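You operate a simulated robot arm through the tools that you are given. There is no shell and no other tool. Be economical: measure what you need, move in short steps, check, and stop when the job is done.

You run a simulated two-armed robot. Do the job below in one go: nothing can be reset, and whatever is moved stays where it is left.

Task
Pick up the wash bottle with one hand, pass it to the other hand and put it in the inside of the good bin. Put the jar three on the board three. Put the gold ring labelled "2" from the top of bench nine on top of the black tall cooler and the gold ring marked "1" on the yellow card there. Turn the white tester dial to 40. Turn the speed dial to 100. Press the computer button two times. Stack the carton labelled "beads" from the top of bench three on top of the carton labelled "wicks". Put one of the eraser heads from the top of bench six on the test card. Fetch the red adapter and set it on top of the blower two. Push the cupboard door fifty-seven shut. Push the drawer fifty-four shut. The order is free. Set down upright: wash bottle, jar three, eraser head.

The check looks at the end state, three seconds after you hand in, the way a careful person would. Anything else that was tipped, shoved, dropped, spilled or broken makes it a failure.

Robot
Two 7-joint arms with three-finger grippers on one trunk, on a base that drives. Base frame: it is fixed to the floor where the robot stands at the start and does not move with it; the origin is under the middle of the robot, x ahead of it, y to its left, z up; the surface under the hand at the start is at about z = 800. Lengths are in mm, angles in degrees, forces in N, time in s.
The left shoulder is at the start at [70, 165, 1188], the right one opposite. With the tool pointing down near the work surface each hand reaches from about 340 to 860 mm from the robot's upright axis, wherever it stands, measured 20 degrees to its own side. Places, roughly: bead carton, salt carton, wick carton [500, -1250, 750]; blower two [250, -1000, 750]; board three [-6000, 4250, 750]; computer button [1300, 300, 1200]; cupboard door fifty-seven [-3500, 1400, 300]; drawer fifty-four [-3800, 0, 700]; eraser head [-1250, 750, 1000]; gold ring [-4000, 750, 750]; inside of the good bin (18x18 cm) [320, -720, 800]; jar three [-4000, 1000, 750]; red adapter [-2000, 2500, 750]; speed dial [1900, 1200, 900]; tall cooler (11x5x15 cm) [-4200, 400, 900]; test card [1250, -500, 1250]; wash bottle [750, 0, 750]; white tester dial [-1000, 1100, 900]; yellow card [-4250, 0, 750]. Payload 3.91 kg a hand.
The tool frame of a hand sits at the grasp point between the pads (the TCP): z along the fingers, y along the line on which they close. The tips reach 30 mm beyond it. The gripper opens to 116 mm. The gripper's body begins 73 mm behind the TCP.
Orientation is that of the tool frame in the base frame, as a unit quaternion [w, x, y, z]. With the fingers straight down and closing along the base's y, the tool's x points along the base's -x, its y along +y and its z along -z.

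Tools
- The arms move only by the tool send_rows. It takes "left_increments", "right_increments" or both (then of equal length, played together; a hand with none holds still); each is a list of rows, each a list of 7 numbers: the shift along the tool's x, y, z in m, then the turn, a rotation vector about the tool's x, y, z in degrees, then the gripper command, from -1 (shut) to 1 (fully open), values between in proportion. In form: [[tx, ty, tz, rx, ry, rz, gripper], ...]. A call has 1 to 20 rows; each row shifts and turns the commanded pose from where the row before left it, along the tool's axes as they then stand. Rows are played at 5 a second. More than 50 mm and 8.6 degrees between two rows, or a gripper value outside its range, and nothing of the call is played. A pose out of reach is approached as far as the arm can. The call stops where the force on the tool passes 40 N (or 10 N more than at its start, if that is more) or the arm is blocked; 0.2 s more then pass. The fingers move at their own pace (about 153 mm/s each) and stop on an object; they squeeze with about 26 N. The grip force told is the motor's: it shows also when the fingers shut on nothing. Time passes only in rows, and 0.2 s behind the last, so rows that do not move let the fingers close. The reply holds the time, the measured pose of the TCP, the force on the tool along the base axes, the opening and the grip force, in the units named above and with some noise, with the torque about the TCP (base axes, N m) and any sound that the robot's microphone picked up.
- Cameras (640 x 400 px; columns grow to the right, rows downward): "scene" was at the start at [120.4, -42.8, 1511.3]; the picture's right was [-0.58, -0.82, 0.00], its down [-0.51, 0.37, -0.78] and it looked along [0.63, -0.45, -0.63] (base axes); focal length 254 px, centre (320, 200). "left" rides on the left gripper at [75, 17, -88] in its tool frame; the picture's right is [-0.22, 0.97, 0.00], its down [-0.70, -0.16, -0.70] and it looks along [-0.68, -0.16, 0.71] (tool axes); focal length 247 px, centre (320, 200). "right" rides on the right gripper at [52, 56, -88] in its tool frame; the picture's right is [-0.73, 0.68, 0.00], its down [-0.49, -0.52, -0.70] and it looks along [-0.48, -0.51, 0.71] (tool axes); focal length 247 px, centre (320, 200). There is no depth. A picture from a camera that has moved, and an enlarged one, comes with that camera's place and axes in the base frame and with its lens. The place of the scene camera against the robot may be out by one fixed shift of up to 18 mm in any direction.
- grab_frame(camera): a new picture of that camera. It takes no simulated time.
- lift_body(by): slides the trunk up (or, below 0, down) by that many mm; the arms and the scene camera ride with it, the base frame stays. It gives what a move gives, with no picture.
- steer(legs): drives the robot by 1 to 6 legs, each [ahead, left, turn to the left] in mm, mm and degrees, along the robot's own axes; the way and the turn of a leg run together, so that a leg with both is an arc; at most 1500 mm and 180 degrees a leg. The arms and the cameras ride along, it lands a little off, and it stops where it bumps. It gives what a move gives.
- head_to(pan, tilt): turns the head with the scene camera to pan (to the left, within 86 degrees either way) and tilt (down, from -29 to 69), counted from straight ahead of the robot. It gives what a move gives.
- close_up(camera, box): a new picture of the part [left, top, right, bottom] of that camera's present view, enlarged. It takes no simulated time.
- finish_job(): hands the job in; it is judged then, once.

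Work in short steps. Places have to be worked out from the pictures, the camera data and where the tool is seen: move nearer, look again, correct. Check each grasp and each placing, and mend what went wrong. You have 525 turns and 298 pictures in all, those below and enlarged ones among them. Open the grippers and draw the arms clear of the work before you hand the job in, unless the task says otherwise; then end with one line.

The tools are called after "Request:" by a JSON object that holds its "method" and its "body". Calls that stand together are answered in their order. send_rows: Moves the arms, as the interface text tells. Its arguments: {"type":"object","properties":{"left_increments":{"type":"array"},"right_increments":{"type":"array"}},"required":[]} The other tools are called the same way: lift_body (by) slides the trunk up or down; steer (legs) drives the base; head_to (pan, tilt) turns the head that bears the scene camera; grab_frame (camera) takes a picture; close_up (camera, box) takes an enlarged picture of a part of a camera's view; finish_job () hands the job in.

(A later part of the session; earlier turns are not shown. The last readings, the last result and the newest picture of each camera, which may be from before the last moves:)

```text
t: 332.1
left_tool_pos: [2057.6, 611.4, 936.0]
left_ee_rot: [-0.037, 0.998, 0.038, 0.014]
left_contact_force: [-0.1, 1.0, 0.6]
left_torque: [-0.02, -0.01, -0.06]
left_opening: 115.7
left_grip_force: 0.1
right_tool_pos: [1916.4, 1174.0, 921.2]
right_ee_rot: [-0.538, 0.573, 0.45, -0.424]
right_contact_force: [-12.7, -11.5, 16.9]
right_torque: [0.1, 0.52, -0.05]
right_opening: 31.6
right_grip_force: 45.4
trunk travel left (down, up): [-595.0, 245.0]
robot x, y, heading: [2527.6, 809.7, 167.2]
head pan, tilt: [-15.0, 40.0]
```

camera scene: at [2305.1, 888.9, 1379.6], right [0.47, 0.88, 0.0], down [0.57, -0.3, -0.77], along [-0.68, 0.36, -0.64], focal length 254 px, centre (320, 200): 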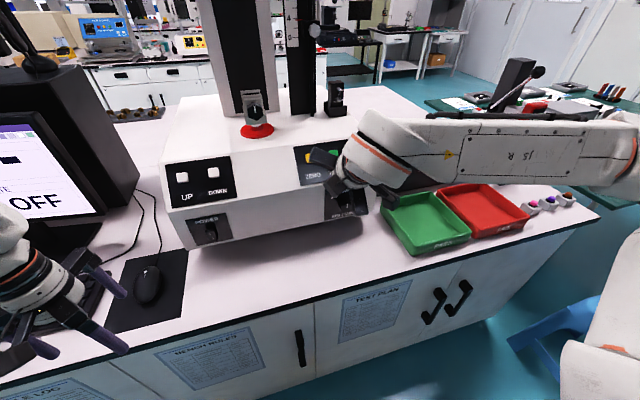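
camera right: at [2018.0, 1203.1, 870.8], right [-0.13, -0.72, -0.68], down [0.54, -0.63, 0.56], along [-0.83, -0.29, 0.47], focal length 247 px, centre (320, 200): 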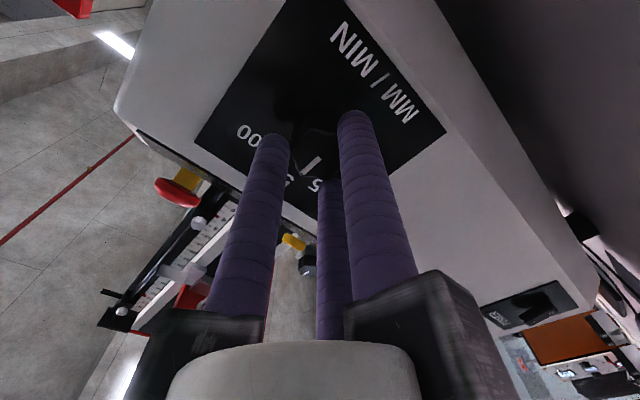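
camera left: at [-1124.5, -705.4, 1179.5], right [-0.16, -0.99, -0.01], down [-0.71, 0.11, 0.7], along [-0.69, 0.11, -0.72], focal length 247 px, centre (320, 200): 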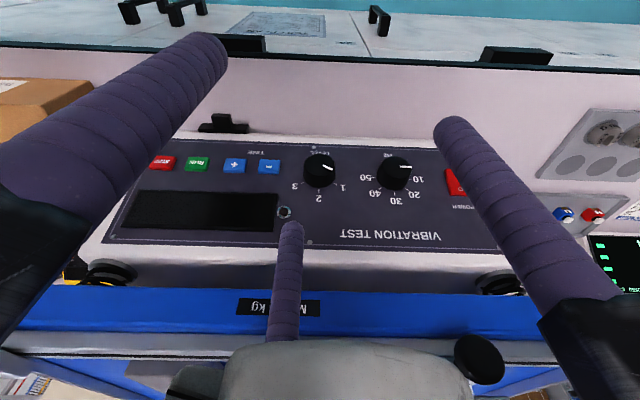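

Now I'll turn 45° clockwise.

Request:
{"method": "send_rows", "body": {"right_increments": [[-0.002, -0.002, 0, 0, 0, 0, -1], [0, 0, 0, 0, 0, 7.5, -1], [0, 0, 0, 0, 0, 7.5, -1], [0, 0, 0, 0, 0, 7.5, -1], [0, 0, 0, 0, 0, 7.5, -1], [0, 0, 0, 0, 0, 7.5, -1], [0, 0, 0, 0, 0, 7.5, -1], [0, 0, 0, 0, 0, 0, -1]]}}

Request:
{"method": "grab_frame", "body": {"camera": "right"}}

```text
t: 332.7
left_tool_pos: [2057.7, 613.9, 935.9]
left_ee_rot: [-0.036, 0.999, 0.039, 0.014]
left_contact_force: [0.1, -0.1, -0.4]
left_torque: [0.0, -0.01, 0.01]
left_opening: 116.2
left_grip_force: 0.1
right_tool_pos: [1918.1, 1173.1, 921.7]
right_ee_rot: [-0.507, 0.602, 0.418, -0.452]
right_contact_force: [0.2, 4.7, -5.6]
right_torque: [-0.06, -0.4, 0.5]
right_opening: 31.6
right_grip_force: 44.6
trunk travel left (down, up): [-595.0, 245.0]
robot x, y, heading: [2525.9, 810.2, 167.2]
head pan, tilt: [-15.0, 40.0]
stopped in row 3 (right hand): the force on the tool passed its limit at 60 N (the readings are from after the stop); the commanded pose is now the measured one
```

```text
133 pictures are left
camera right: at [2018.1, 1194.8, 867.2], right [-0.15, -0.8, -0.59], down [0.54, -0.56, 0.63], along [-0.83, -0.22, 0.51], focal length 247 px, centre (320, 200)
```

right: 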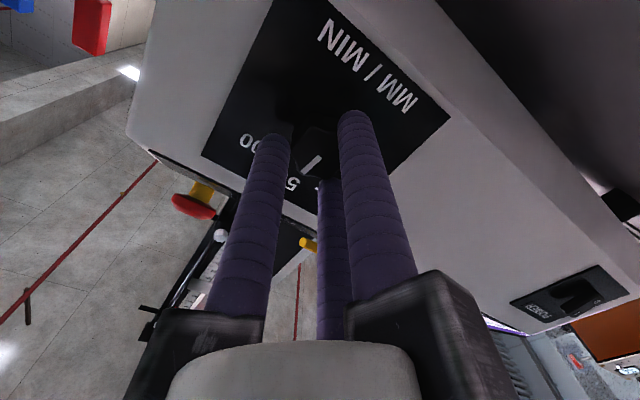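

The hand turned about 8° before the force limit tripped, and the command is re-aligned now. I'll continue in gentler steps.

Request:
{"method": "send_rows", "body": {"right_increments": [[0, 0, 0, 0, 0, 3, -1], [0, 0, 0, 0, 0, 3, -1], [0, 0, 0, 0, 0, 3, -1], [0, 0, 0, 0, 0, 3, -1], [0, 0, 0, 0, 0, 3, -1]]}}

```text
t: 333.9
left_tool_pos: [2057.4, 615.3, 936.9]
left_ee_rot: [-0.036, 0.999, 0.038, 0.014]
left_contact_force: [0.0, 1.2, 0.5]
left_torque: [-0.02, -0.02, -0.02]
left_opening: 116.0
left_grip_force: 0.1
right_tool_pos: [1918.6, 1174.1, 921.4]
right_ee_rot: [-0.444, 0.651, 0.335, -0.516]
right_contact_force: [6.6, 4.1, -12.8]
right_torque: [-0.12, -0.5, 0.34]
right_opening: 31.0
right_grip_force: 44.6
trunk travel left (down, up): [-595.0, 245.0]
robot x, y, heading: [2528.9, 809.6, 166.9]
head pan, tilt: [-15.0, 40.0]
```

Smooth. I'll continue 21° more.

Request:
{"method": "send_rows", "body": {"right_increments": [[0, 0, 0, 0, 0, 3, -1], [0, 0, 0, 0, 0, 3, -1], [0, 0, 0, 0, 0, 3, -1], [0, 0, 0, 0, 0, 3, -1], [0, 0, 0, 0, 0, 3, -1], [0, 0, 0, 0, 0, 3, -1], [0, 0, 0, 0, 0, 3, -1], [0, 0, 0, 0, 0, 0, -1]]}}

Request:
{"method": "grab_frame", "body": {"camera": "right"}}

```text
t: 335.4
left_tool_pos: [2057.8, 615.2, 937.8]
left_ee_rot: [-0.036, 0.998, 0.039, 0.014]
left_contact_force: [0.0, -0.1, -0.2]
left_torque: [0.02, -0.03, 0.01]
left_opening: 116.2
left_grip_force: 0.0
right_tool_pos: [1918.1, 1172.9, 922.4]
right_ee_rot: [-0.357, 0.7, 0.225, -0.576]
right_contact_force: [7.1, 3.4, -1.6]
right_torque: [-0.08, -0.28, 0.08]
right_opening: 30.6
right_grip_force: 44.7
right hand out of reach, approached as far as the arm can: row 7
trunk travel left (down, up): [-595.0, 245.0]
robot x, y, heading: [2527.1, 807.6, 166.7]
head pan, tilt: [-15.0, 40.0]
stopped in row 7 (right hand): the force on the tool passed its limit at 46 N (the readings are from after the stop); the commanded pose is now the measured one
```

```text
132 pictures are left
camera right: at [2010.8, 1152.4, 853.8], right [-0.24, -0.97, -0.04], down [0.61, -0.18, 0.77], along [-0.75, 0.16, 0.64], focal length 247 px, centre (320, 200)
```

right: 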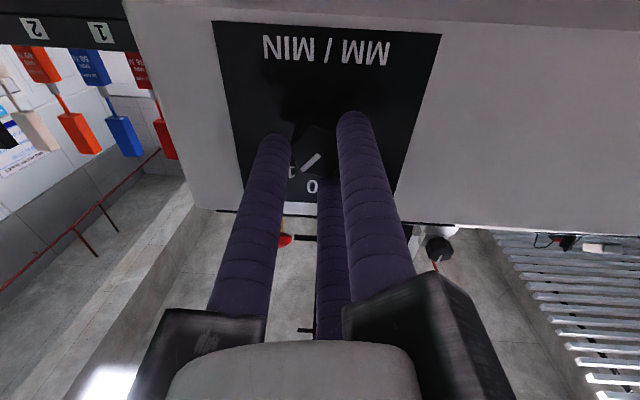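

Turned about 40° so far. I'll open, back off, and read the dial with the scene camera.

Request:
{"method": "send_rows", "body": {"right_increments": [[0, 0, 0, 0, 0, 0, 0.2], [0, 0, 0, 0, 0, 0, 0.2], [0, 0, -0.02, 0, 0, 0, 0.2], [0, 0, -0.03, 0, 0, 0, 0.2], [0, 0, -0.03, 0, 0, 0, 0.2], [0, 0, 0, 0, 0, 0, 0.2]]}}

Request:
{"method": "close_up", "body": {"camera": "scene", "box": [300, 130, 380, 190]}}

Request:
{"method": "close_up", "body": {"camera": "right", "box": [180, 0, 460, 200]}}

```text
t: 336.8
left_tool_pos: [2057.3, 615.8, 936.2]
left_ee_rot: [-0.036, 0.999, 0.037, 0.014]
left_contact_force: [-0.7, 0.6, 0.6]
left_torque: [0.02, -0.02, -0.02]
left_opening: 115.8
left_grip_force: 0.1
right_tool_pos: [1992.6, 1147.4, 931.7]
right_ee_rot: [-0.358, 0.701, 0.225, -0.575]
right_contact_force: [-0.2, -0.2, -0.1]
right_torque: [-0.03, 0.01, 0.01]
right_opening: 69.5
right_grip_force: 0.1
right hand out of reach, approached as far as the arm can: row 4, 5
trunk travel left (down, up): [-595.0, 245.0]
robot x, y, heading: [2529.3, 807.6, 167.3]
head pan, tilt: [-15.0, 40.0]
```

```text
6.67 times, centred on (340, 160) of scene
camera zoom: at [2403.3, 867.4, 1379.5], right [0.47, 0.88, 0.0], down [0.57, -0.3, -0.77], along [-0.68, 0.36, -0.64], focal length 1690 px, centre (187, 467)
```

zoom: 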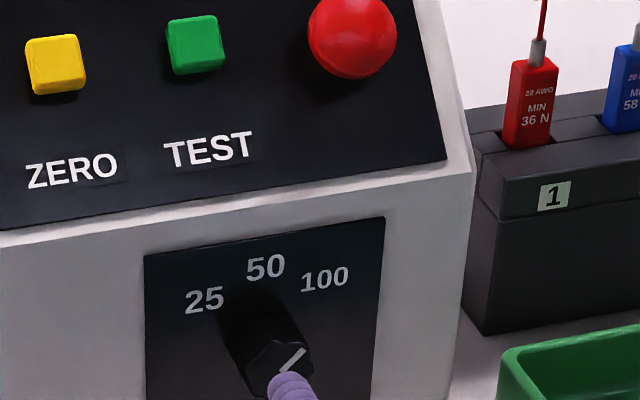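

```text
2.00 times, centred on (320, 100) of right
camera zoom: at [2085.2, 1126.9, 863.1], right [-0.24, -0.97, -0.05], down [0.61, -0.19, 0.77], along [-0.76, 0.16, 0.64], focal length 494 px, centre (320, 400)
```

zoom: 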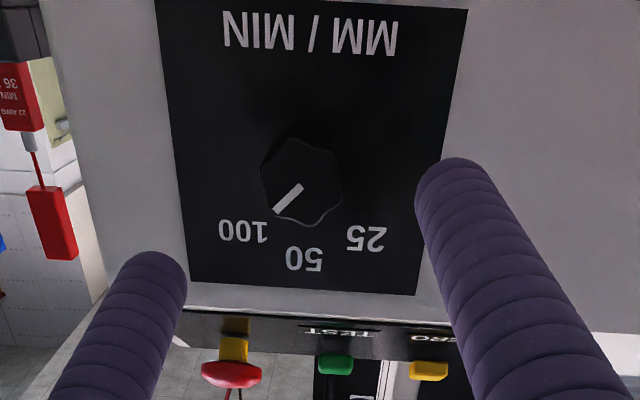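

The pointer computes to about 43° from vertical and label 100 to about 44°, so the dial is at 100. I'll back away from the bench and put the right hand back into its carrying posture.

Request:
{"method": "steer", "body": {"legs": [[-350, 0, 0]]}}

Request:
{"method": "lift_body", "body": {"by": 150}}

Request:
{"method": "send_rows", "body": {"right_increments": [[0, 0, 0, 0, 0, -7.5, 1], [0, 0, 0, 0, 0, -7.5, 1], [0, 0, 0, 0, 0, -7.5, 1], [0, 0, 0, 0, 0, -7.5, 1], [0, 0, 0, 0, 0, -7.5, 1], [0, 0, 0, -8.2, 0, 0, 1], [0, 0, 0, -8.2, 0, 0, 1], [0, 0, 0, -8.2, 0, 0, 1], [0, 0, 0, -8.2, 0, 0, 1], [0, 0, 0, -8.2, 0, 0, 1], [0, 0, 0, -8.2, 0, 0, 1], [0, 0, 0, -8.2, 0, 0, 1], [0, 0, 0, -8.2, 0, 0, 1], [0, 0, 0, -8.2, 0, 0, 1], [0, 0, 0, -8.2, 0, 0, 1], [0, 0, 0, 0, 0, 0, 1]]}}

```text
t: 339.1
left_tool_pos: [2399.7, 534.8, 936.7]
left_ee_rot: [-0.035, 0.998, 0.04, 0.014]
left_contact_force: [0.6, 0.2, -0.9]
left_torque: [0.03, 0.03, -0.01]
left_opening: 115.9
left_grip_force: 0.2
right_tool_pos: [2334.2, 1067.5, 932.7]
right_ee_rot: [-0.357, 0.7, 0.226, -0.575]
right_contact_force: [-0.2, -0.1, 0.2]
right_torque: [0.0, 0.01, -0.01]
right_opening: 69.7
right_grip_force: 0.1
trunk travel left (down, up): [-595.0, 245.0]
robot x, y, heading: [2871.4, 730.7, 167.1]
head pan, tilt: [-15.0, 40.0]
```

```text
t: 340.8
left_tool_pos: [2399.0, 534.7, 1086.2]
left_ee_rot: [-0.035, 0.998, 0.039, 0.015]
left_contact_force: [0.8, 0.1, -0.2]
left_torque: [-0.03, -0.02, -0.05]
left_opening: 116.1
left_grip_force: 0.1
right_tool_pos: [2334.6, 1066.9, 1081.4]
right_ee_rot: [-0.357, 0.7, 0.226, -0.575]
right_contact_force: [0.5, 0.3, 0.6]
right_torque: [0.01, -0.04, 0.02]
right_opening: 69.5
right_grip_force: 0.0
trunk travel left (down, up): [-745.0, 95.0]
robot x, y, heading: [2870.5, 727.0, 166.9]
head pan, tilt: [-15.0, 40.0]
```

```text
t: 344.2
left_tool_pos: [2400.4, 534.3, 1086.7]
left_ee_rot: [-0.036, 0.998, 0.039, 0.015]
left_contact_force: [0.0, 0.4, 0.4]
left_torque: [0.01, -0.01, 0.02]
left_opening: 115.9
left_grip_force: 0.1
right_tool_pos: [2336.1, 1067.4, 1082.1]
right_ee_rot: [-0.006, 0.789, 0.613, -0.036]
right_contact_force: [0.4, 0.1, -0.6]
right_torque: [-0.01, -0.02, -0.01]
right_opening: 116.0
right_grip_force: 0.1
trunk travel left (down, up): [-745.0, 95.0]
robot x, y, heading: [2871.0, 731.9, 166.9]
head pan, tilt: [-15.0, 40.0]
```

I'll drive back south around the benches and then west.

Request:
{"method": "steer", "body": {"legs": [[-320, 0, 0], [0, 1500, 0], [0, 1500, 0], [0, 1150, 0]]}}

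Request:
{"method": "steer", "body": {"legs": [[1500, 0, 0], [1500, 0, 0]]}}

Request:
{"method": "head_to", "body": {"pan": 0, "tilt": 25}}

Request:
{"method": "grab_frame", "body": {"camera": "scene"}}

```text
t: 365.9
left_tool_pos: [1801.6, -3594.3, 1086.2]
left_ee_rot: [-0.036, 0.998, 0.042, 0.014]
left_contact_force: [-0.9, -1.3, 0.3]
left_torque: [0.01, -0.01, -0.04]
left_opening: 115.9
left_grip_force: 0.0
right_tool_pos: [1732.7, -3061.7, 1081.8]
right_ee_rot: [-0.008, 0.786, 0.617, -0.036]
right_contact_force: [-0.1, 0.6, -0.3]
right_torque: [-0.01, 0.01, 0.02]
right_opening: 116.2
right_grip_force: 0.1
trunk travel left (down, up): [-745.0, 95.0]
robot x, y, heading: [2272.2, -3394.5, 167.5]
head pan, tilt: [-15.0, 40.0]
```

```text
t: 380.4
left_tool_pos: [-1131.8, -2907.0, 1087.1]
left_ee_rot: [-0.036, 0.999, 0.036, 0.015]
left_contact_force: [0.1, -0.5, 0.1]
left_torque: [0.04, -0.01, -0.01]
left_opening: 116.0
left_grip_force: 0.0
right_tool_pos: [-1194.8, -2374.1, 1082.4]
right_ee_rot: [-0.007, 0.791, 0.611, -0.036]
right_contact_force: [-0.1, 0.8, -0.8]
right_torque: [0.0, 0.01, -0.03]
right_opening: 115.9
right_grip_force: 0.1
trunk travel left (down, up): [-745.0, 95.0]
robot x, y, heading: [-661.5, -2711.1, 166.9]
head pan, tilt: [-15.0, 40.0]
```

```text
t: 381.2
left_tool_pos: [-1131.6, -2905.9, 1084.7]
left_ee_rot: [-0.038, 0.998, 0.037, 0.017]
left_contact_force: [-0.5, -0.4, 0.5]
left_torque: [0.03, 0.0, -0.02]
left_opening: 116.1
left_grip_force: 0.2
right_tool_pos: [-1194.2, -2374.6, 1081.8]
right_ee_rot: [-0.007, 0.791, 0.611, -0.036]
right_contact_force: [0.2, 0.8, 1.0]
right_torque: [0.0, 0.0, -0.02]
right_opening: 116.1
right_grip_force: 0.1
trunk travel left (down, up): [-745.0, 95.0]
robot x, y, heading: [-660.5, -2713.6, 166.5]
head pan, tilt: [0.0, 25.0]
```

```text
129 pictures are left
camera scene: at [-795.5, -2664.9, 1547.0], right [0.34, 0.94, 0.0], down [0.45, -0.16, -0.88], along [-0.83, 0.29, -0.48], focal length 254 px, centre (320, 200)
```

scene: 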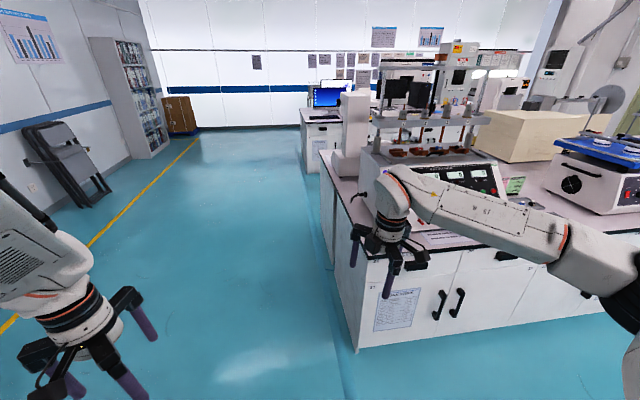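

The way west is clear. I'll move 250 mm further from the bench corner and drive on west.

Request:
{"method": "steer", "body": {"legs": [[0, 250, 0], [1500, 0, 0], [900, 0, 0]]}}

Request:
{"method": "head_to", "body": {"pan": -30, "tilt": 22}}

Request:
{"method": "grab_frame", "body": {"camera": "scene"}}

```text
t: 394.4
left_tool_pos: [-3518.1, -2640.1, 1086.4]
left_ee_rot: [-0.038, 0.998, 0.051, 0.015]
left_contact_force: [-0.2, -0.3, 0.4]
left_torque: [-0.01, 0.0, -0.04]
left_opening: 116.1
left_grip_force: 0.1
right_tool_pos: [-3595.5, -2110.6, 1082.0]
right_ee_rot: [-0.006, 0.782, 0.623, -0.037]
right_contact_force: [0.7, 0.5, 0.2]
right_torque: [0.03, -0.02, 0.01]
right_opening: 115.8
right_grip_force: 0.0
trunk travel left (down, up): [-745.0, 95.0]
robot x, y, heading: [-3053.6, -2437.0, 168.4]
head pan, tilt: [0.0, 25.0]
```

```text
t: 395.3
left_tool_pos: [-3518.6, -2640.5, 1086.3]
left_ee_rot: [-0.038, 0.998, 0.051, 0.016]
left_contact_force: [0.2, 0.2, 1.2]
left_torque: [0.0, 0.01, -0.03]
left_opening: 116.1
left_grip_force: 0.1
right_tool_pos: [-3596.3, -2111.2, 1082.4]
right_ee_rot: [-0.006, 0.782, 0.622, -0.037]
right_contact_force: [0.4, -0.1, -1.5]
right_torque: [-0.02, -0.02, 0.01]
right_opening: 116.0
right_grip_force: 0.3
trunk travel left (down, up): [-745.0, 95.0]
robot x, y, heading: [-3056.2, -2438.9, 168.0]
head pan, tilt: [-30.0, 22.0]
```

```text
128 pictures are left
camera scene: at [-3171.5, -2356.7, 1557.7], right [0.66, 0.75, 0.0], down [0.28, -0.25, -0.93], along [-0.69, 0.62, -0.37], focal length 254 px, centre (320, 200)
```

scene: 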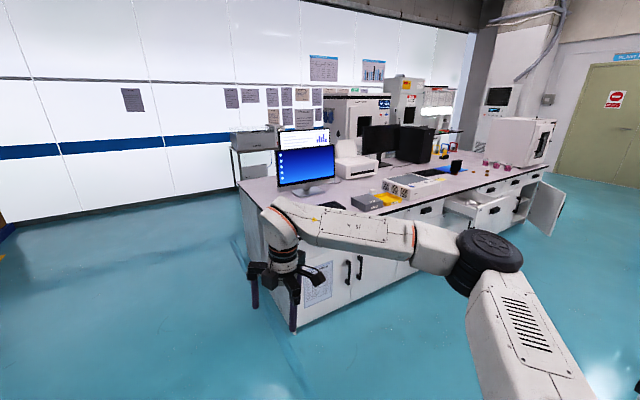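

I see bench nine with an open drawer and the open cupboard door further along. I'll enter the west aisle facing bench nine and move north along it.

Request:
{"method": "steer", "body": {"legs": [[720, 0, -1], [0, -1500, 0], [0, -350, 0]]}}

Request:
{"method": "head_to", "body": {"pan": -15, "tilt": 30}}

Request:
{"method": "grab_frame", "body": {"camera": "scene"}}

```text
t: 408.2
left_tool_pos: [-3816.3, -670.3, 1085.3]
left_ee_rot: [-0.04, 0.998, 0.045, 0.015]
left_contact_force: [-0.8, -0.1, -0.8]
left_torque: [0.02, 0.03, -0.01]
left_opening: 116.0
left_grip_force: 0.0
right_tool_pos: [-3888.5, -138.5, 1081.4]
right_ee_rot: [-0.008, 0.784, 0.619, -0.035]
right_contact_force: [0.7, -0.2, 0.4]
right_torque: [0.01, 0.02, -0.03]
right_opening: 116.0
right_grip_force: 0.0
trunk travel left (down, up): [-745.0, 95.0]
robot x, y, heading: [-3349.0, -467.8, 167.6]
head pan, tilt: [-30.0, 22.0]
```

```text
t: 408.9
left_tool_pos: [-3816.5, -669.2, 1085.6]
left_ee_rot: [-0.038, 0.998, 0.047, 0.014]
left_contact_force: [0.3, 0.9, -0.1]
left_torque: [0.02, 0.01, -0.03]
left_opening: 116.0
left_grip_force: 0.1
right_tool_pos: [-3887.3, -138.7, 1082.2]
right_ee_rot: [-0.006, 0.785, 0.619, -0.037]
right_contact_force: [-1.1, -0.4, -0.1]
right_torque: [-0.03, -0.03, 0.0]
right_opening: 116.2
right_grip_force: 0.2
trunk travel left (down, up): [-745.0, 95.0]
robot x, y, heading: [-3349.3, -472.9, 167.8]
head pan, tilt: [-15.0, 30.0]
```

```text
127 pictures are left
camera scene: at [-3478.2, -409.0, 1544.9], right [0.46, 0.89, 0.0], down [0.44, -0.23, -0.87], along [-0.77, 0.4, -0.5], focal length 254 px, centre (320, 200)
```

scene: 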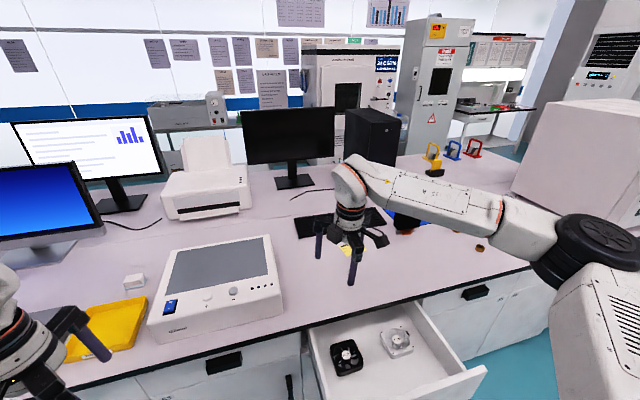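

The open drawer is just ahead. I'll enlarge the bench area behind the right hand to find the rings, cooler, yellow card and jar.

Request:
{"method": "close_up", "body": {"camera": "scene", "box": [290, 130, 530, 270]}}

Request:
{"method": "close_up", "body": {"camera": "scene", "box": [290, 280, 500, 400]}}

```text
2.67 times, centred on (410, 200) of scene
camera zoom: at [-3478.2, -409.0, 1544.9], right [0.46, 0.89, 0.0], down [0.44, -0.23, -0.87], along [-0.77, 0.4, -0.5], focal length 676 px, centre (80, 200)
```

zoom: 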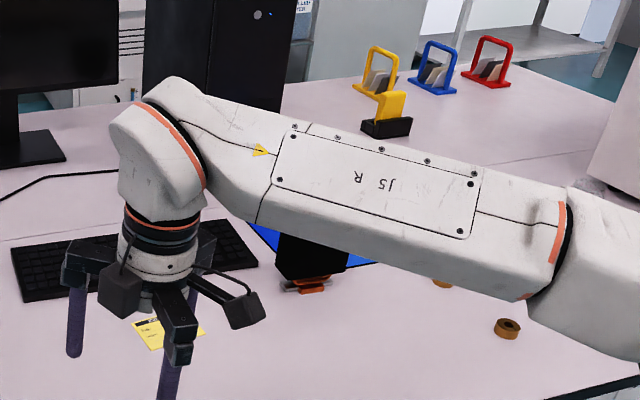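

```text
3.05 times, centred on (395, 340) of scene
camera zoom: at [-3478.2, -409.0, 1544.9], right [0.46, 0.89, 0.0], down [0.44, -0.23, -0.87], along [-0.77, 0.4, -0.5], focal length 773 px, centre (91, -227)
```

zoom: 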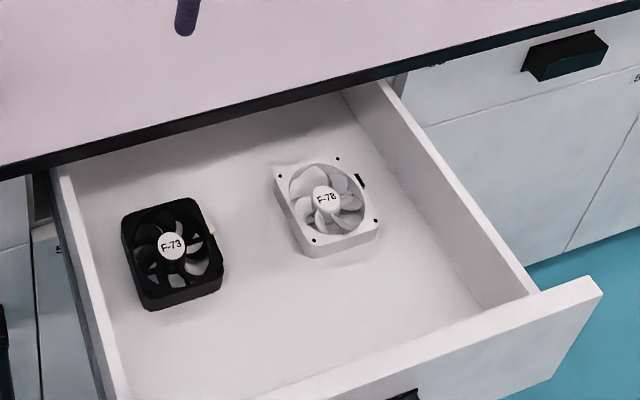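

Drawer 54 stands open below (fans inside). I'll shift so its front is ahead of the right arm, and look down at the front panel.

Request:
{"method": "steer", "body": {"legs": [[-150, 0, -0.8], [0, -200, 0]]}}

Request:
{"method": "head_to", "body": {"pan": -5, "tilt": 50}}

Request:
{"method": "grab_frame", "body": {"camera": "scene"}}

```text
t: 411.5
left_tool_pos: [-3628.9, -500.4, 1086.6]
left_ee_rot: [-0.039, 0.998, 0.039, 0.014]
left_contact_force: [-0.2, -0.7, -0.4]
left_torque: [0.03, -0.03, 0.0]
left_opening: 116.2
left_grip_force: 0.2
right_tool_pos: [-3693.4, 30.5, 1083.4]
right_ee_rot: [-0.008, 0.789, 0.613, -0.036]
right_contact_force: [0.2, -0.3, -0.8]
right_torque: [0.03, 0.04, 0.0]
right_opening: 116.0
right_grip_force: 0.1
trunk travel left (down, up): [-745.0, 95.0]
robot x, y, heading: [-3163.8, -305.0, 167.0]
head pan, tilt: [-15.0, 30.0]
```

```text
t: 412.3
left_tool_pos: [-3628.2, -499.7, 1086.7]
left_ee_rot: [-0.039, 0.998, 0.04, 0.016]
left_contact_force: [0.5, 0.4, -0.3]
left_torque: [-0.03, -0.01, 0.0]
left_opening: 116.2
left_grip_force: 0.0
right_tool_pos: [-3692.8, 32.2, 1081.9]
right_ee_rot: [-0.007, 0.789, 0.613, -0.036]
right_contact_force: [-0.9, 0.0, 0.1]
right_torque: [0.01, -0.01, -0.03]
right_opening: 115.9
right_grip_force: 0.1
trunk travel left (down, up): [-745.0, 95.0]
robot x, y, heading: [-3157.5, -303.3, 167.0]
head pan, tilt: [-5.0, 50.0]
```

```text
124 pictures are left
camera scene: at [-3280.0, -262.9, 1515.4], right [0.31, 0.95, 0.0], down [0.73, -0.24, -0.64], along [-0.61, 0.2, -0.77], focal length 254 px, centre (320, 200)
```

scene: 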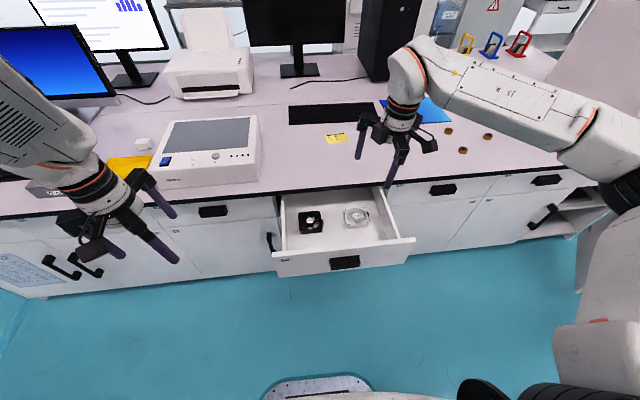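

The drawer's front panel is clear, with its top centre near (-3658, -50, 745). I'll bring the closed right hand down just in front of the panel, above its handle.

Request:
{"method": "send_rows", "body": {"right_increments": [[-0.025, 0.033, 0, 0, 0, 0, -1], [-0.025, 0.033, 0, 0, 0, 0, -1], [-0.025, 0.033, 0, 0, 0, 0, -1], [0, 0, 0.042, 0, 0, 0, -1], [0, 0, 0.042, 0, 0, 0, -1], [0, 0, 0.042, 0, 0, 0, -1], [0, 0, 0.042, 0, 0, 0, -1], [0, 0, 0.042, 0, 0, 0, -1]]}}

Request:
{"method": "close_up", "body": {"camera": "scene", "box": [250, 160, 450, 300]}}

```text
t: 414.1
left_tool_pos: [-3628.8, -499.4, 1087.4]
left_ee_rot: [-0.038, 0.998, 0.039, 0.015]
left_contact_force: [0.0, 0.0, 1.2]
left_torque: [-0.03, -0.01, 0.03]
left_opening: 116.0
left_grip_force: 0.1
right_tool_pos: [-3630.1, -72.5, 870.9]
right_ee_rot: [-0.007, 0.789, 0.613, -0.036]
right_contact_force: [-0.1, -0.1, 0.4]
right_torque: [-0.01, -0.02, 0.04]
right_opening: 9.2
right_grip_force: 25.4
trunk travel left (down, up): [-745.0, 95.0]
robot x, y, heading: [-3158.7, -303.2, 166.7]
head pan, tilt: [-5.0, 50.0]
```

```text
2.86 times, centred on (350, 230) of scene
camera zoom: at [-3280.9, -263.2, 1515.4], right [0.31, 0.95, 0.0], down [0.73, -0.24, -0.64], along [-0.61, 0.2, -0.77], focal length 724 px, centre (234, 114)
```

zoom: 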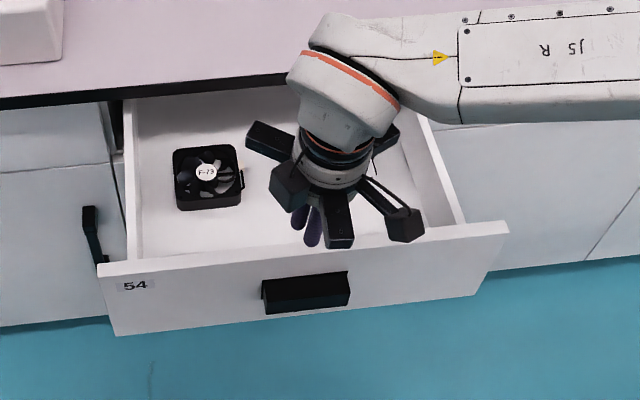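

The label reads 54. I'll move 25 mm back toward the robot for clearance, then lower to panel height.

Request:
{"method": "send_rows", "body": {"right_increments": [[0, 0.025, 0, 0, 0, 0, -1], [0, 0, 0.042, 0, 0, 0, -1], [0, 0, 0.042, 0, 0, 0, -1], [0, 0, 0.04, 0, 0, 0, -1], [0, 0, 0, 0, 0, 0, -1]]}}

Request:
{"method": "close_up", "body": {"camera": "scene", "box": [250, 160, 450, 300]}}

Request:
{"method": "grab_frame", "body": {"camera": "right"}}

```text
t: 415.3
left_tool_pos: [-3625.9, -499.2, 1088.4]
left_ee_rot: [-0.039, 0.998, 0.039, 0.014]
left_contact_force: [-0.4, -1.1, 0.4]
left_torque: [0.0, -0.01, 0.02]
left_opening: 115.8
left_grip_force: 0.0
right_tool_pos: [-3613.6, -80.8, 749.2]
right_ee_rot: [-0.01, 0.79, 0.612, -0.038]
right_contact_force: [-0.3, 8.4, 32.5]
right_torque: [0.61, 0.16, -0.16]
right_opening: 9.2
right_grip_force: 25.9
trunk travel left (down, up): [-745.0, 95.0]
robot x, y, heading: [-3156.4, -302.9, 166.8]
head pan, tilt: [-5.0, 50.0]
```

```text
2.86 times, centred on (350, 230) of scene
camera zoom: at [-3277.1, -263.9, 1516.2], right [0.31, 0.95, 0.0], down [0.73, -0.24, -0.64], along [-0.61, 0.2, -0.76], focal length 724 px, centre (234, 114)
```

zoom: 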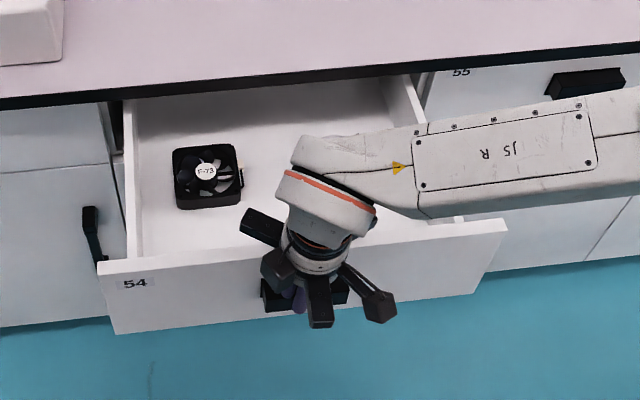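

```text
121 pictures are left
camera right: at [-3539.9, -43.6, 831.8], right [0.48, -0.88, -0.01], down [-0.57, -0.32, 0.75], along [-0.67, -0.36, -0.66], focal length 247 px, centre (320, 200)
```

right: 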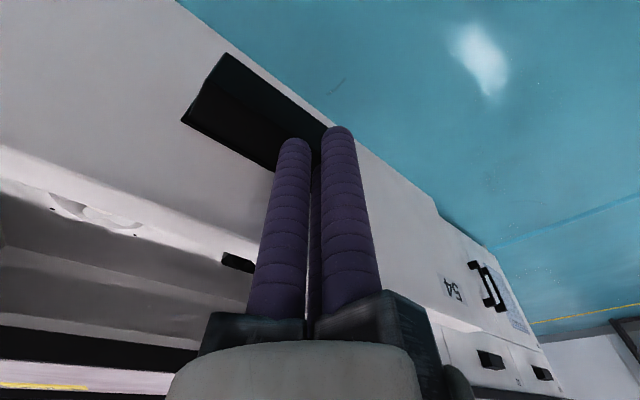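

The tips rest on the handle (32 N), so I'll lift 10 mm off it and then push by driving slowly forward.

Request:
{"method": "send_rows", "body": {"right_increments": [[0, 0, -0.012, 0, 0, 0, -1], [0, 0, 0, 0, 0, 0, -1]]}}

Request:
{"method": "steer", "body": {"legs": [[120, 0, 0]]}}

Request:
{"method": "close_up", "body": {"camera": "scene", "box": [250, 140, 450, 300]}}

```text
t: 415.9
left_tool_pos: [-3627.4, -499.6, 1086.7]
left_ee_rot: [-0.039, 0.998, 0.039, 0.016]
left_contact_force: [-0.1, 0.0, 0.3]
left_torque: [0.0, -0.01, 0.0]
left_opening: 115.9
left_grip_force: 0.1
right_tool_pos: [-3611.1, -81.8, 757.9]
right_ee_rot: [-0.009, 0.789, 0.613, -0.036]
right_contact_force: [0.2, -0.5, 0.9]
right_torque: [0.01, 0.0, 0.0]
right_opening: 9.3
right_grip_force: 25.9
trunk travel left (down, up): [-745.0, 95.0]
robot x, y, heading: [-3161.5, -303.5, 166.8]
head pan, tilt: [-5.0, 50.0]
```

```text
t: 417.2
left_tool_pos: [-3745.4, -473.5, 1085.6]
left_ee_rot: [-0.04, 0.998, 0.039, 0.015]
left_contact_force: [-0.2, 0.1, -0.5]
left_torque: [-0.02, -0.02, 0.0]
left_opening: 116.0
left_grip_force: 0.0
right_tool_pos: [-3728.7, -54.9, 758.1]
right_ee_rot: [-0.007, 0.789, 0.613, -0.037]
right_contact_force: [0.3, -0.4, -0.5]
right_torque: [-0.03, 0.03, 0.03]
right_opening: 9.1
right_grip_force: 26.3
trunk travel left (down, up): [-745.0, 95.0]
robot x, y, heading: [-3271.0, -277.8, 166.8]
head pan, tilt: [-5.0, 50.0]
```

```text
2.50 times, centred on (350, 220) of scene
camera zoom: at [-3396.1, -236.3, 1515.5], right [0.31, 0.95, 0.0], down [0.73, -0.24, -0.64], along [-0.61, 0.2, -0.77], focal length 634 px, centre (245, 150)
```

zoom: 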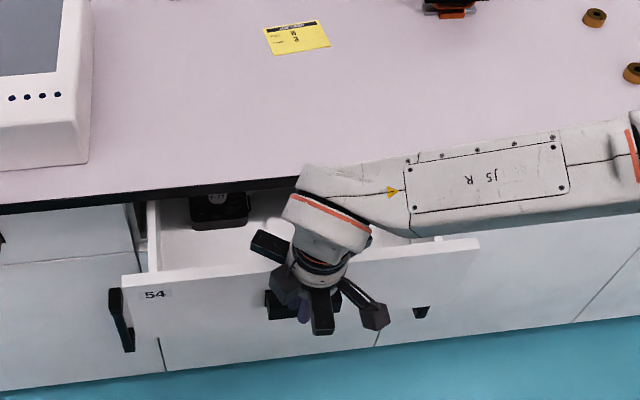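

The drawer is sliding in smoothly. I'll continue pushing.

Request:
{"method": "steer", "body": {"legs": [[100, 0, 0]]}}

Request:
{"method": "close_up", "body": {"camera": "scene", "box": [250, 140, 450, 300]}}

```text
t: 418.3
left_tool_pos: [-3841.6, -451.0, 1087.1]
left_ee_rot: [-0.039, 0.998, 0.039, 0.016]
left_contact_force: [-0.2, 0.1, -0.3]
left_torque: [0.02, -0.01, 0.02]
left_opening: 115.9
left_grip_force: 0.0
right_tool_pos: [-3825.3, -32.3, 759.0]
right_ee_rot: [-0.007, 0.789, 0.613, -0.036]
right_contact_force: [0.1, -0.4, 0.9]
right_torque: [0.01, -0.01, 0.04]
right_opening: 8.9
right_grip_force: 25.7
trunk travel left (down, up): [-745.0, 95.0]
robot x, y, heading: [-3370.1, -257.4, 166.8]
head pan, tilt: [-5.0, 50.0]
```

```text
2.50 times, centred on (350, 220) of scene
camera zoom: at [-3493.4, -213.9, 1515.4], right [0.31, 0.95, 0.0], down [0.73, -0.24, -0.64], along [-0.61, 0.2, -0.77], focal length 634 px, centre (245, 150)
```

zoom: 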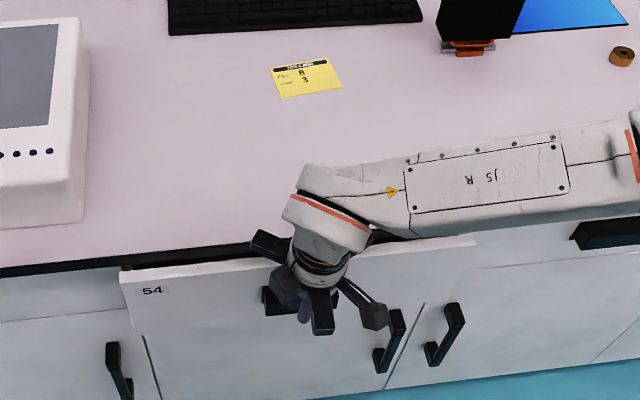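

Nearly shut. I'll push a further 40 mm.

Request:
{"method": "steer", "body": {"legs": [[40, 0, 0]]}}

Request:
{"method": "close_up", "body": {"camera": "scene", "box": [250, 160, 450, 300]}}

```text
t: 419.2
left_tool_pos: [-3876.4, -443.1, 1087.4]
left_ee_rot: [-0.039, 0.998, 0.039, 0.014]
left_contact_force: [0.2, 0.4, 0.7]
left_torque: [-0.01, 0.02, -0.04]
left_opening: 115.8
left_grip_force: 0.0
right_tool_pos: [-3860.9, -23.9, 760.1]
right_ee_rot: [-0.009, 0.789, 0.613, -0.038]
right_contact_force: [0.5, 0.6, -0.3]
right_torque: [0.02, 0.03, 0.0]
right_opening: 9.4
right_grip_force: 25.8
trunk travel left (down, up): [-745.0, 95.0]
robot x, y, heading: [-3403.5, -246.6, 166.9]
head pan, tilt: [-5.0, 50.0]
```

```text
2.86 times, centred on (350, 230) of scene
camera zoom: at [-3527.2, -206.0, 1515.9], right [0.31, 0.95, 0.0], down [0.73, -0.24, -0.65], along [-0.61, 0.2, -0.76], focal length 724 px, centre (234, 114)
```

zoom: 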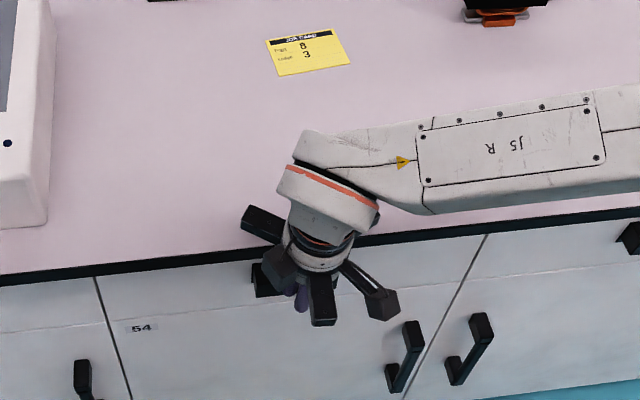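

It looks flush. I'll push a last 15 mm to confirm it's against its stop.

Request:
{"method": "steer", "body": {"legs": [[15, 0, 0]]}}

```text
t: 420.0
left_tool_pos: [-3893.9, -437.9, 1086.2]
left_ee_rot: [-0.038, 0.998, 0.039, 0.015]
left_contact_force: [-0.3, -0.4, -0.2]
left_torque: [-0.01, -0.05, -0.02]
left_opening: 116.0
left_grip_force: 0.0
right_tool_pos: [-3878.0, -19.8, 757.9]
right_ee_rot: [-0.006, 0.789, 0.613, -0.038]
right_contact_force: [8.6, -0.7, 6.9]
right_torque: [-0.04, 0.2, 0.04]
right_opening: 9.5
right_grip_force: 26.4
trunk travel left (down, up): [-745.0, 95.0]
robot x, y, heading: [-3424.0, -239.8, 167.0]
head pan, tilt: [-5.0, 50.0]
```

Contact force shows it's at its stop. I'll back off, raise the hand, and check flushness.

Request:
{"method": "steer", "body": {"legs": [[-150, 0, 0]]}}

Request:
{"method": "send_rows", "body": {"right_increments": [[0, 0, -0.045, 0, 0, 0, 0.4], [0, 0, -0.045, 0, 0, 0, 0.4], [0, 0, -0.045, 0, 0, 0, 0.4], [0, 0, -0.045, 0, 0, 0, 0.4], [0, 0, -0.045, 0, 0, 0, 0.4], [0.03, 0, -0.035, 0, 0, 0, 0.4], [0.03, 0, -0.03, 0, 0, 0, 0.4]]}}

Request:
{"method": "grab_frame", "body": {"camera": "scene"}}

```text
t: 421.4
left_tool_pos: [-3750.4, -470.9, 1086.4]
left_ee_rot: [-0.038, 0.998, 0.039, 0.016]
left_contact_force: [-0.6, -0.4, 0.9]
left_torque: [-0.01, -0.01, 0.0]
left_opening: 116.1
left_grip_force: 0.2
right_tool_pos: [-3732.7, -53.4, 757.1]
right_ee_rot: [-0.006, 0.79, 0.612, -0.037]
right_contact_force: [0.3, 0.5, 0.1]
right_torque: [-0.03, -0.02, 0.01]
right_opening: 9.1
right_grip_force: 26.2
trunk travel left (down, up): [-745.0, 95.0]
robot x, y, heading: [-3277.6, -273.6, 167.0]
head pan, tilt: [-5.0, 50.0]
```

```text
t: 422.9
left_tool_pos: [-3748.3, -470.5, 1086.4]
left_ee_rot: [-0.038, 0.998, 0.038, 0.014]
left_contact_force: [0.2, -0.4, -0.5]
left_torque: [-0.02, 0.01, -0.03]
left_opening: 116.3
left_grip_force: 0.1
right_tool_pos: [-3696.5, 14.7, 1045.9]
right_ee_rot: [-0.006, 0.789, 0.614, -0.036]
right_contact_force: [0.2, 0.6, -0.2]
right_torque: [0.0, 0.02, 0.03]
right_opening: 81.2
right_grip_force: 0.0
trunk travel left (down, up): [-745.0, 95.0]
robot x, y, heading: [-3278.1, -282.0, 167.0]
head pan, tilt: [-5.0, 50.0]
```

```text
117 pictures are left
camera scene: at [-3399.2, -234.3, 1515.5], right [0.31, 0.95, 0.0], down [0.73, -0.24, -0.64], along [-0.61, 0.2, -0.77], focal length 254 px, centre (320, 200)
```

scene: 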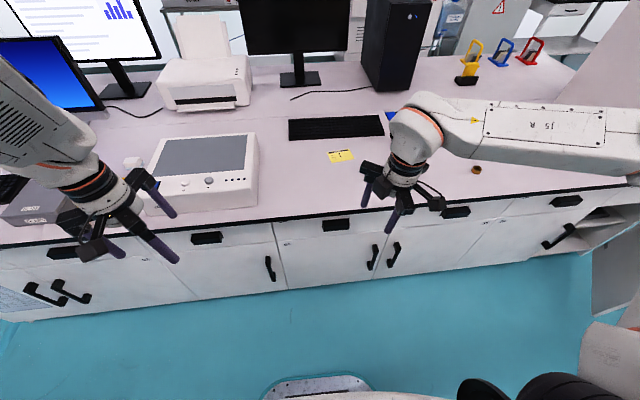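

The drawer is flush with its neighbours. Next are the rings: I'll strafe right toward the cooler and rings.

Request:
{"method": "steer", "body": {"legs": [[0, -430, 0]]}}

Request:
{"method": "head_to", "body": {"pan": 5, "tilt": 40}}

Request:
{"method": "grab_frame", "body": {"camera": "scene"}}

```text
t: 425.6
left_tool_pos: [-3652.5, -57.2, 1085.2]
left_ee_rot: [-0.039, 0.998, 0.038, 0.015]
left_contact_force: [0.3, 0.2, 0.0]
left_torque: [0.0, 0.01, 0.02]
left_opening: 116.1
left_grip_force: 0.1
right_tool_pos: [-3602.2, 429.3, 1046.4]
right_ee_rot: [-0.008, 0.789, 0.613, -0.036]
right_contact_force: [0.6, -0.6, -0.2]
right_torque: [0.03, -0.01, 0.0]
right_opening: 81.2
right_grip_force: 0.1
trunk travel left (down, up): [-745.0, 95.0]
robot x, y, heading: [-3181.9, 135.9, 166.7]
head pan, tilt: [-5.0, 50.0]
```

```text
t: 426.3
left_tool_pos: [-3652.2, -56.4, 1085.5]
left_ee_rot: [-0.04, 0.998, 0.039, 0.015]
left_contact_force: [0.2, -0.5, 0.4]
left_torque: [0.0, 0.01, 0.0]
left_opening: 116.4
left_grip_force: 0.1
right_tool_pos: [-3602.1, 428.6, 1045.4]
right_ee_rot: [-0.007, 0.79, 0.613, -0.036]
right_contact_force: [0.0, 0.6, -1.0]
right_torque: [-0.02, -0.02, -0.01]
right_opening: 81.1
right_grip_force: 0.1
trunk travel left (down, up): [-745.0, 95.0]
robot x, y, heading: [-3185.4, 134.2, 166.7]
head pan, tilt: [5.0, 40.0]
```

```text
116 pictures are left
camera scene: at [-3304.3, 165.6, 1511.6], right [0.13, 0.99, 0.0], down [0.79, -0.1, -0.6], along [-0.6, 0.08, -0.8], focal length 254 px, centre (320, 200)
```

scene: 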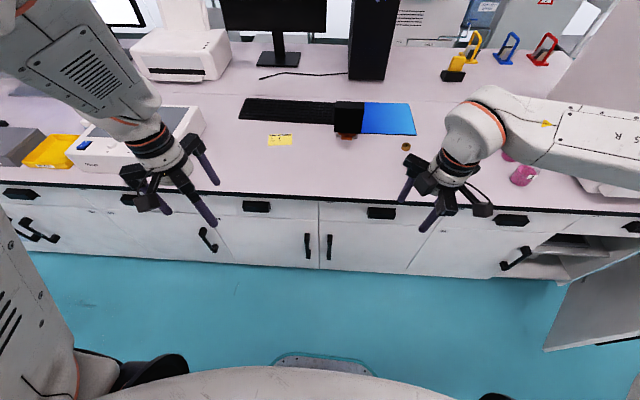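

Request:
{"method": "close_up", "body": {"camera": "scene", "box": [240, 80, 440, 200]}}

Request:
{"method": "close_up", "body": {"camera": "scene", "box": [480, 110, 640, 230]}}

```text
3.20 times, centred on (340, 140) of scene
camera zoom: at [-3304.3, 165.6, 1511.6], right [0.13, 0.99, 0.0], down [0.79, -0.1, -0.6], along [-0.6, 0.08, -0.8], focal length 811 px, centre (256, 392)
```

zoom: 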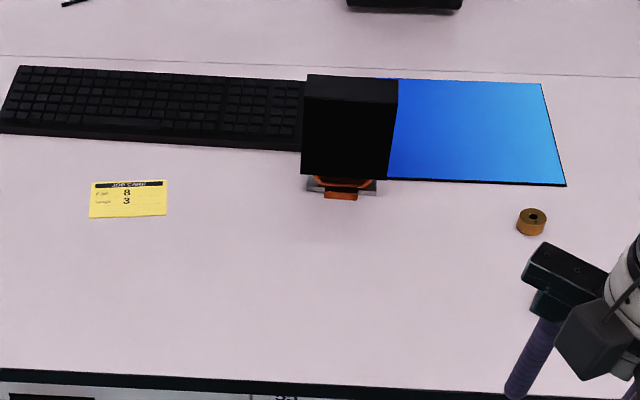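

```text
3.33 times, centred on (560, 170) of scene
camera zoom: at [-3304.3, 165.6, 1511.6], right [0.13, 0.99, 0.0], down [0.79, -0.1, -0.6], along [-0.6, 0.08, -0.8], focal length 845 px, centre (-480, 300)
```

zoom: 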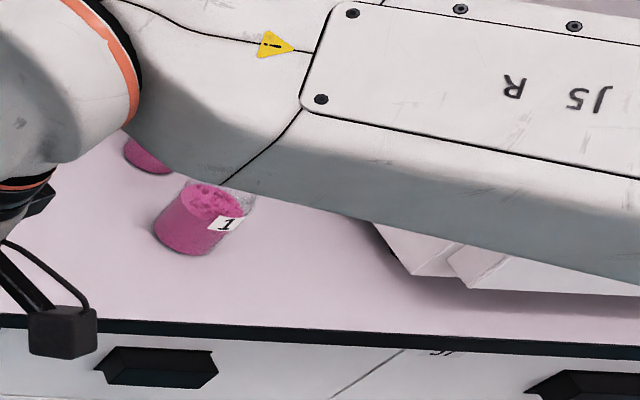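

The rings are by the right arm and the pink jars beyond. I'll strafe 300 mm further right for an unobstructed view.

Request:
{"method": "steer", "body": {"legs": [[0, -330, 0]]}}

Request:
{"method": "grab_frame", "body": {"camera": "scene"}}

```text
t: 428.4
left_tool_pos: [-3578.5, 260.0, 1085.5]
left_ee_rot: [-0.041, 0.998, 0.039, 0.016]
left_contact_force: [-0.8, 0.4, 0.1]
left_torque: [0.02, -0.02, 0.02]
left_opening: 116.2
left_grip_force: 0.1
right_tool_pos: [-3529.1, 745.7, 1045.1]
right_ee_rot: [-0.008, 0.789, 0.613, -0.036]
right_contact_force: [-0.4, -1.0, 0.3]
right_torque: [0.0, 0.01, -0.02]
right_opening: 81.2
right_grip_force: 0.1
trunk travel left (down, up): [-745.0, 95.0]
robot x, y, heading: [-3107.6, 451.9, 166.8]
head pan, tilt: [5.0, 40.0]
```

```text
113 pictures are left
camera scene: at [-3230.5, 481.3, 1511.6], right [0.11, 0.99, 0.0], down [0.79, -0.09, -0.6], along [-0.6, 0.07, -0.8], focal length 254 px, centre (320, 200)
```

scene: 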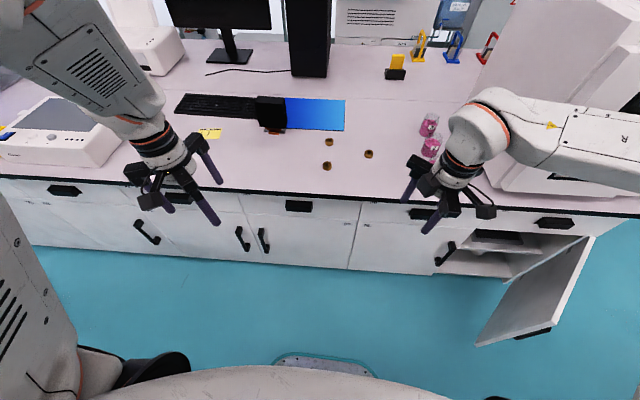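

Request:
{"method": "close_up", "body": {"camera": "scene", "box": [300, 120, 400, 190]}}

Request:
{"method": "close_up", "body": {"camera": "scene", "box": [400, 100, 480, 170]}}

Request:
{"method": "close_up", "body": {"camera": "scene", "box": [190, 80, 350, 180]}}

```text
5.71 times, centred on (350, 155) of scene
camera zoom: at [-3230.5, 481.3, 1511.6], right [0.11, 0.99, 0.0], down [0.79, -0.09, -0.6], along [-0.6, 0.07, -0.8], focal length 1449 px, centre (149, 457)
```

zoom: 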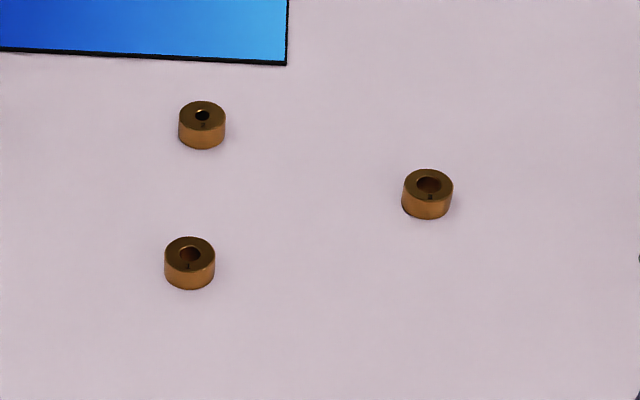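

```text
5.71 times, centred on (440, 135) of scene
camera zoom: at [-3230.5, 481.3, 1511.6], right [0.11, 0.99, 0.0], down [0.79, -0.09, -0.6], along [-0.6, 0.07, -0.8], focal length 1449 px, centre (-366, 571)
```

zoom: 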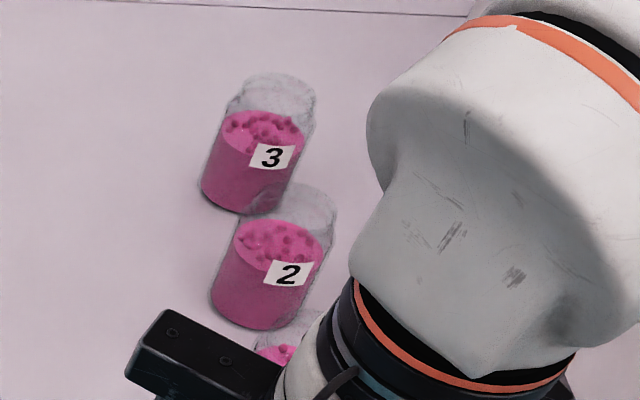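

```text
4.00 times, centred on (270, 130) of scene
camera zoom: at [-3230.5, 481.3, 1511.6], right [0.11, 0.99, 0.0], down [0.79, -0.09, -0.6], along [-0.6, 0.07, -0.8], focal length 1014 px, centre (520, 480)
```

zoom: 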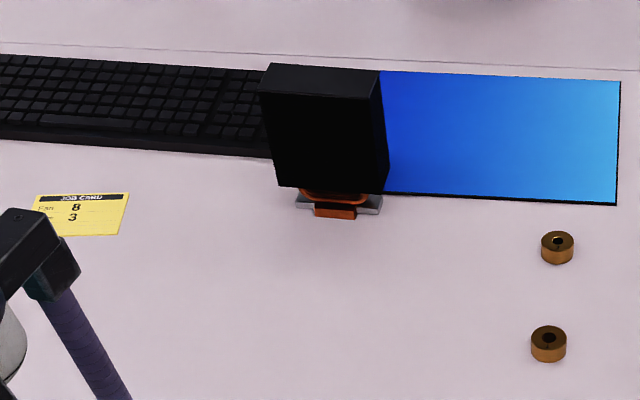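

Jar "3" is the back one of the pink jars. I'll drive up to the bench and bring the left hand over the rings to read their numbers.

Request:
{"method": "steer", "body": {"legs": [[320, 100, 0]]}}

Request:
{"method": "send_rows", "body": {"left_increments": [[-0.01, -0.044, 0.01, 0, 0, 0, 1], [-0.01, -0.044, 0.01, 0, 0, 0, 1], [-0.01, -0.044, 0.01, 0, 0, 0, 1], [-0.01, -0.044, 0.01, 0, 0, 0, 1], [-0.01, -0.044, 0.01, 0, 0, 0, 1], [-0.01, -0.044, 0.01, 0, 0, 0, 1], [0, -0.03, 0.03, 0, 0, 0, 1], [0, 0, 0.04, 0, 0, 0, 1], [0, 0, 0, 0, 0, 0, 1]]}}

Request:
{"method": "grab_frame", "body": {"camera": "left"}}

```text
t: 430.6
left_tool_pos: [-3908.9, 234.5, 1085.2]
left_ee_rot: [-0.041, 0.998, 0.041, 0.016]
left_contact_force: [-0.2, 0.5, 0.2]
left_torque: [-0.02, -0.02, 0.01]
left_opening: 116.2
left_grip_force: 0.2
right_tool_pos: [-3860.1, 720.7, 1045.2]
right_ee_rot: [-0.007, 0.789, 0.614, -0.037]
right_contact_force: [-1.0, 0.5, -0.3]
right_torque: [0.0, 0.02, 0.0]
right_opening: 81.1
right_grip_force: 0.0
trunk travel left (down, up): [-745.0, 95.0]
robot x, y, heading: [-3439.7, 430.3, 166.8]
head pan, tilt: [5.0, 40.0]
```

```text
t: 432.6
left_tool_pos: [-3988.6, 531.7, 977.3]
left_ee_rot: [-0.042, 0.998, 0.041, 0.016]
left_contact_force: [0.8, 0.3, -0.4]
left_torque: [-0.02, -0.01, 0.0]
left_opening: 115.9
left_grip_force: 0.2
right_tool_pos: [-3860.1, 720.2, 1044.9]
right_ee_rot: [-0.008, 0.788, 0.614, -0.037]
right_contact_force: [0.5, 0.8, 0.7]
right_torque: [0.03, 0.0, 0.02]
right_opening: 81.2
right_grip_force: 0.1
trunk travel left (down, up): [-745.0, 95.0]
robot x, y, heading: [-3438.8, 427.5, 166.9]
head pan, tilt: [5.0, 40.0]
```

```text
109 pictures are left
camera left: at [-3916.3, 514.1, 1066.0], right [-0.14, -0.99, -0.09], down [-0.73, 0.04, 0.69], along [-0.67, 0.16, -0.72], focal length 247 px, centre (320, 200)
```

left: 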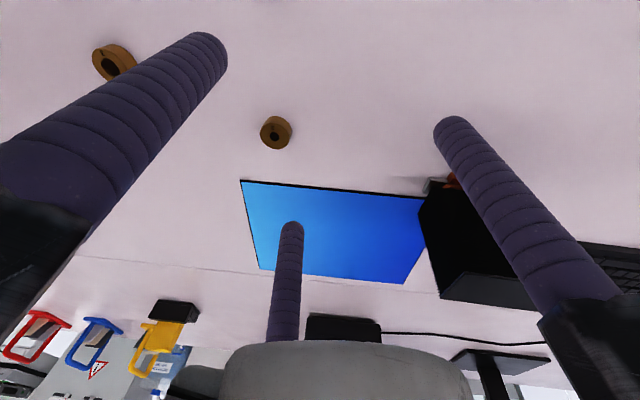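

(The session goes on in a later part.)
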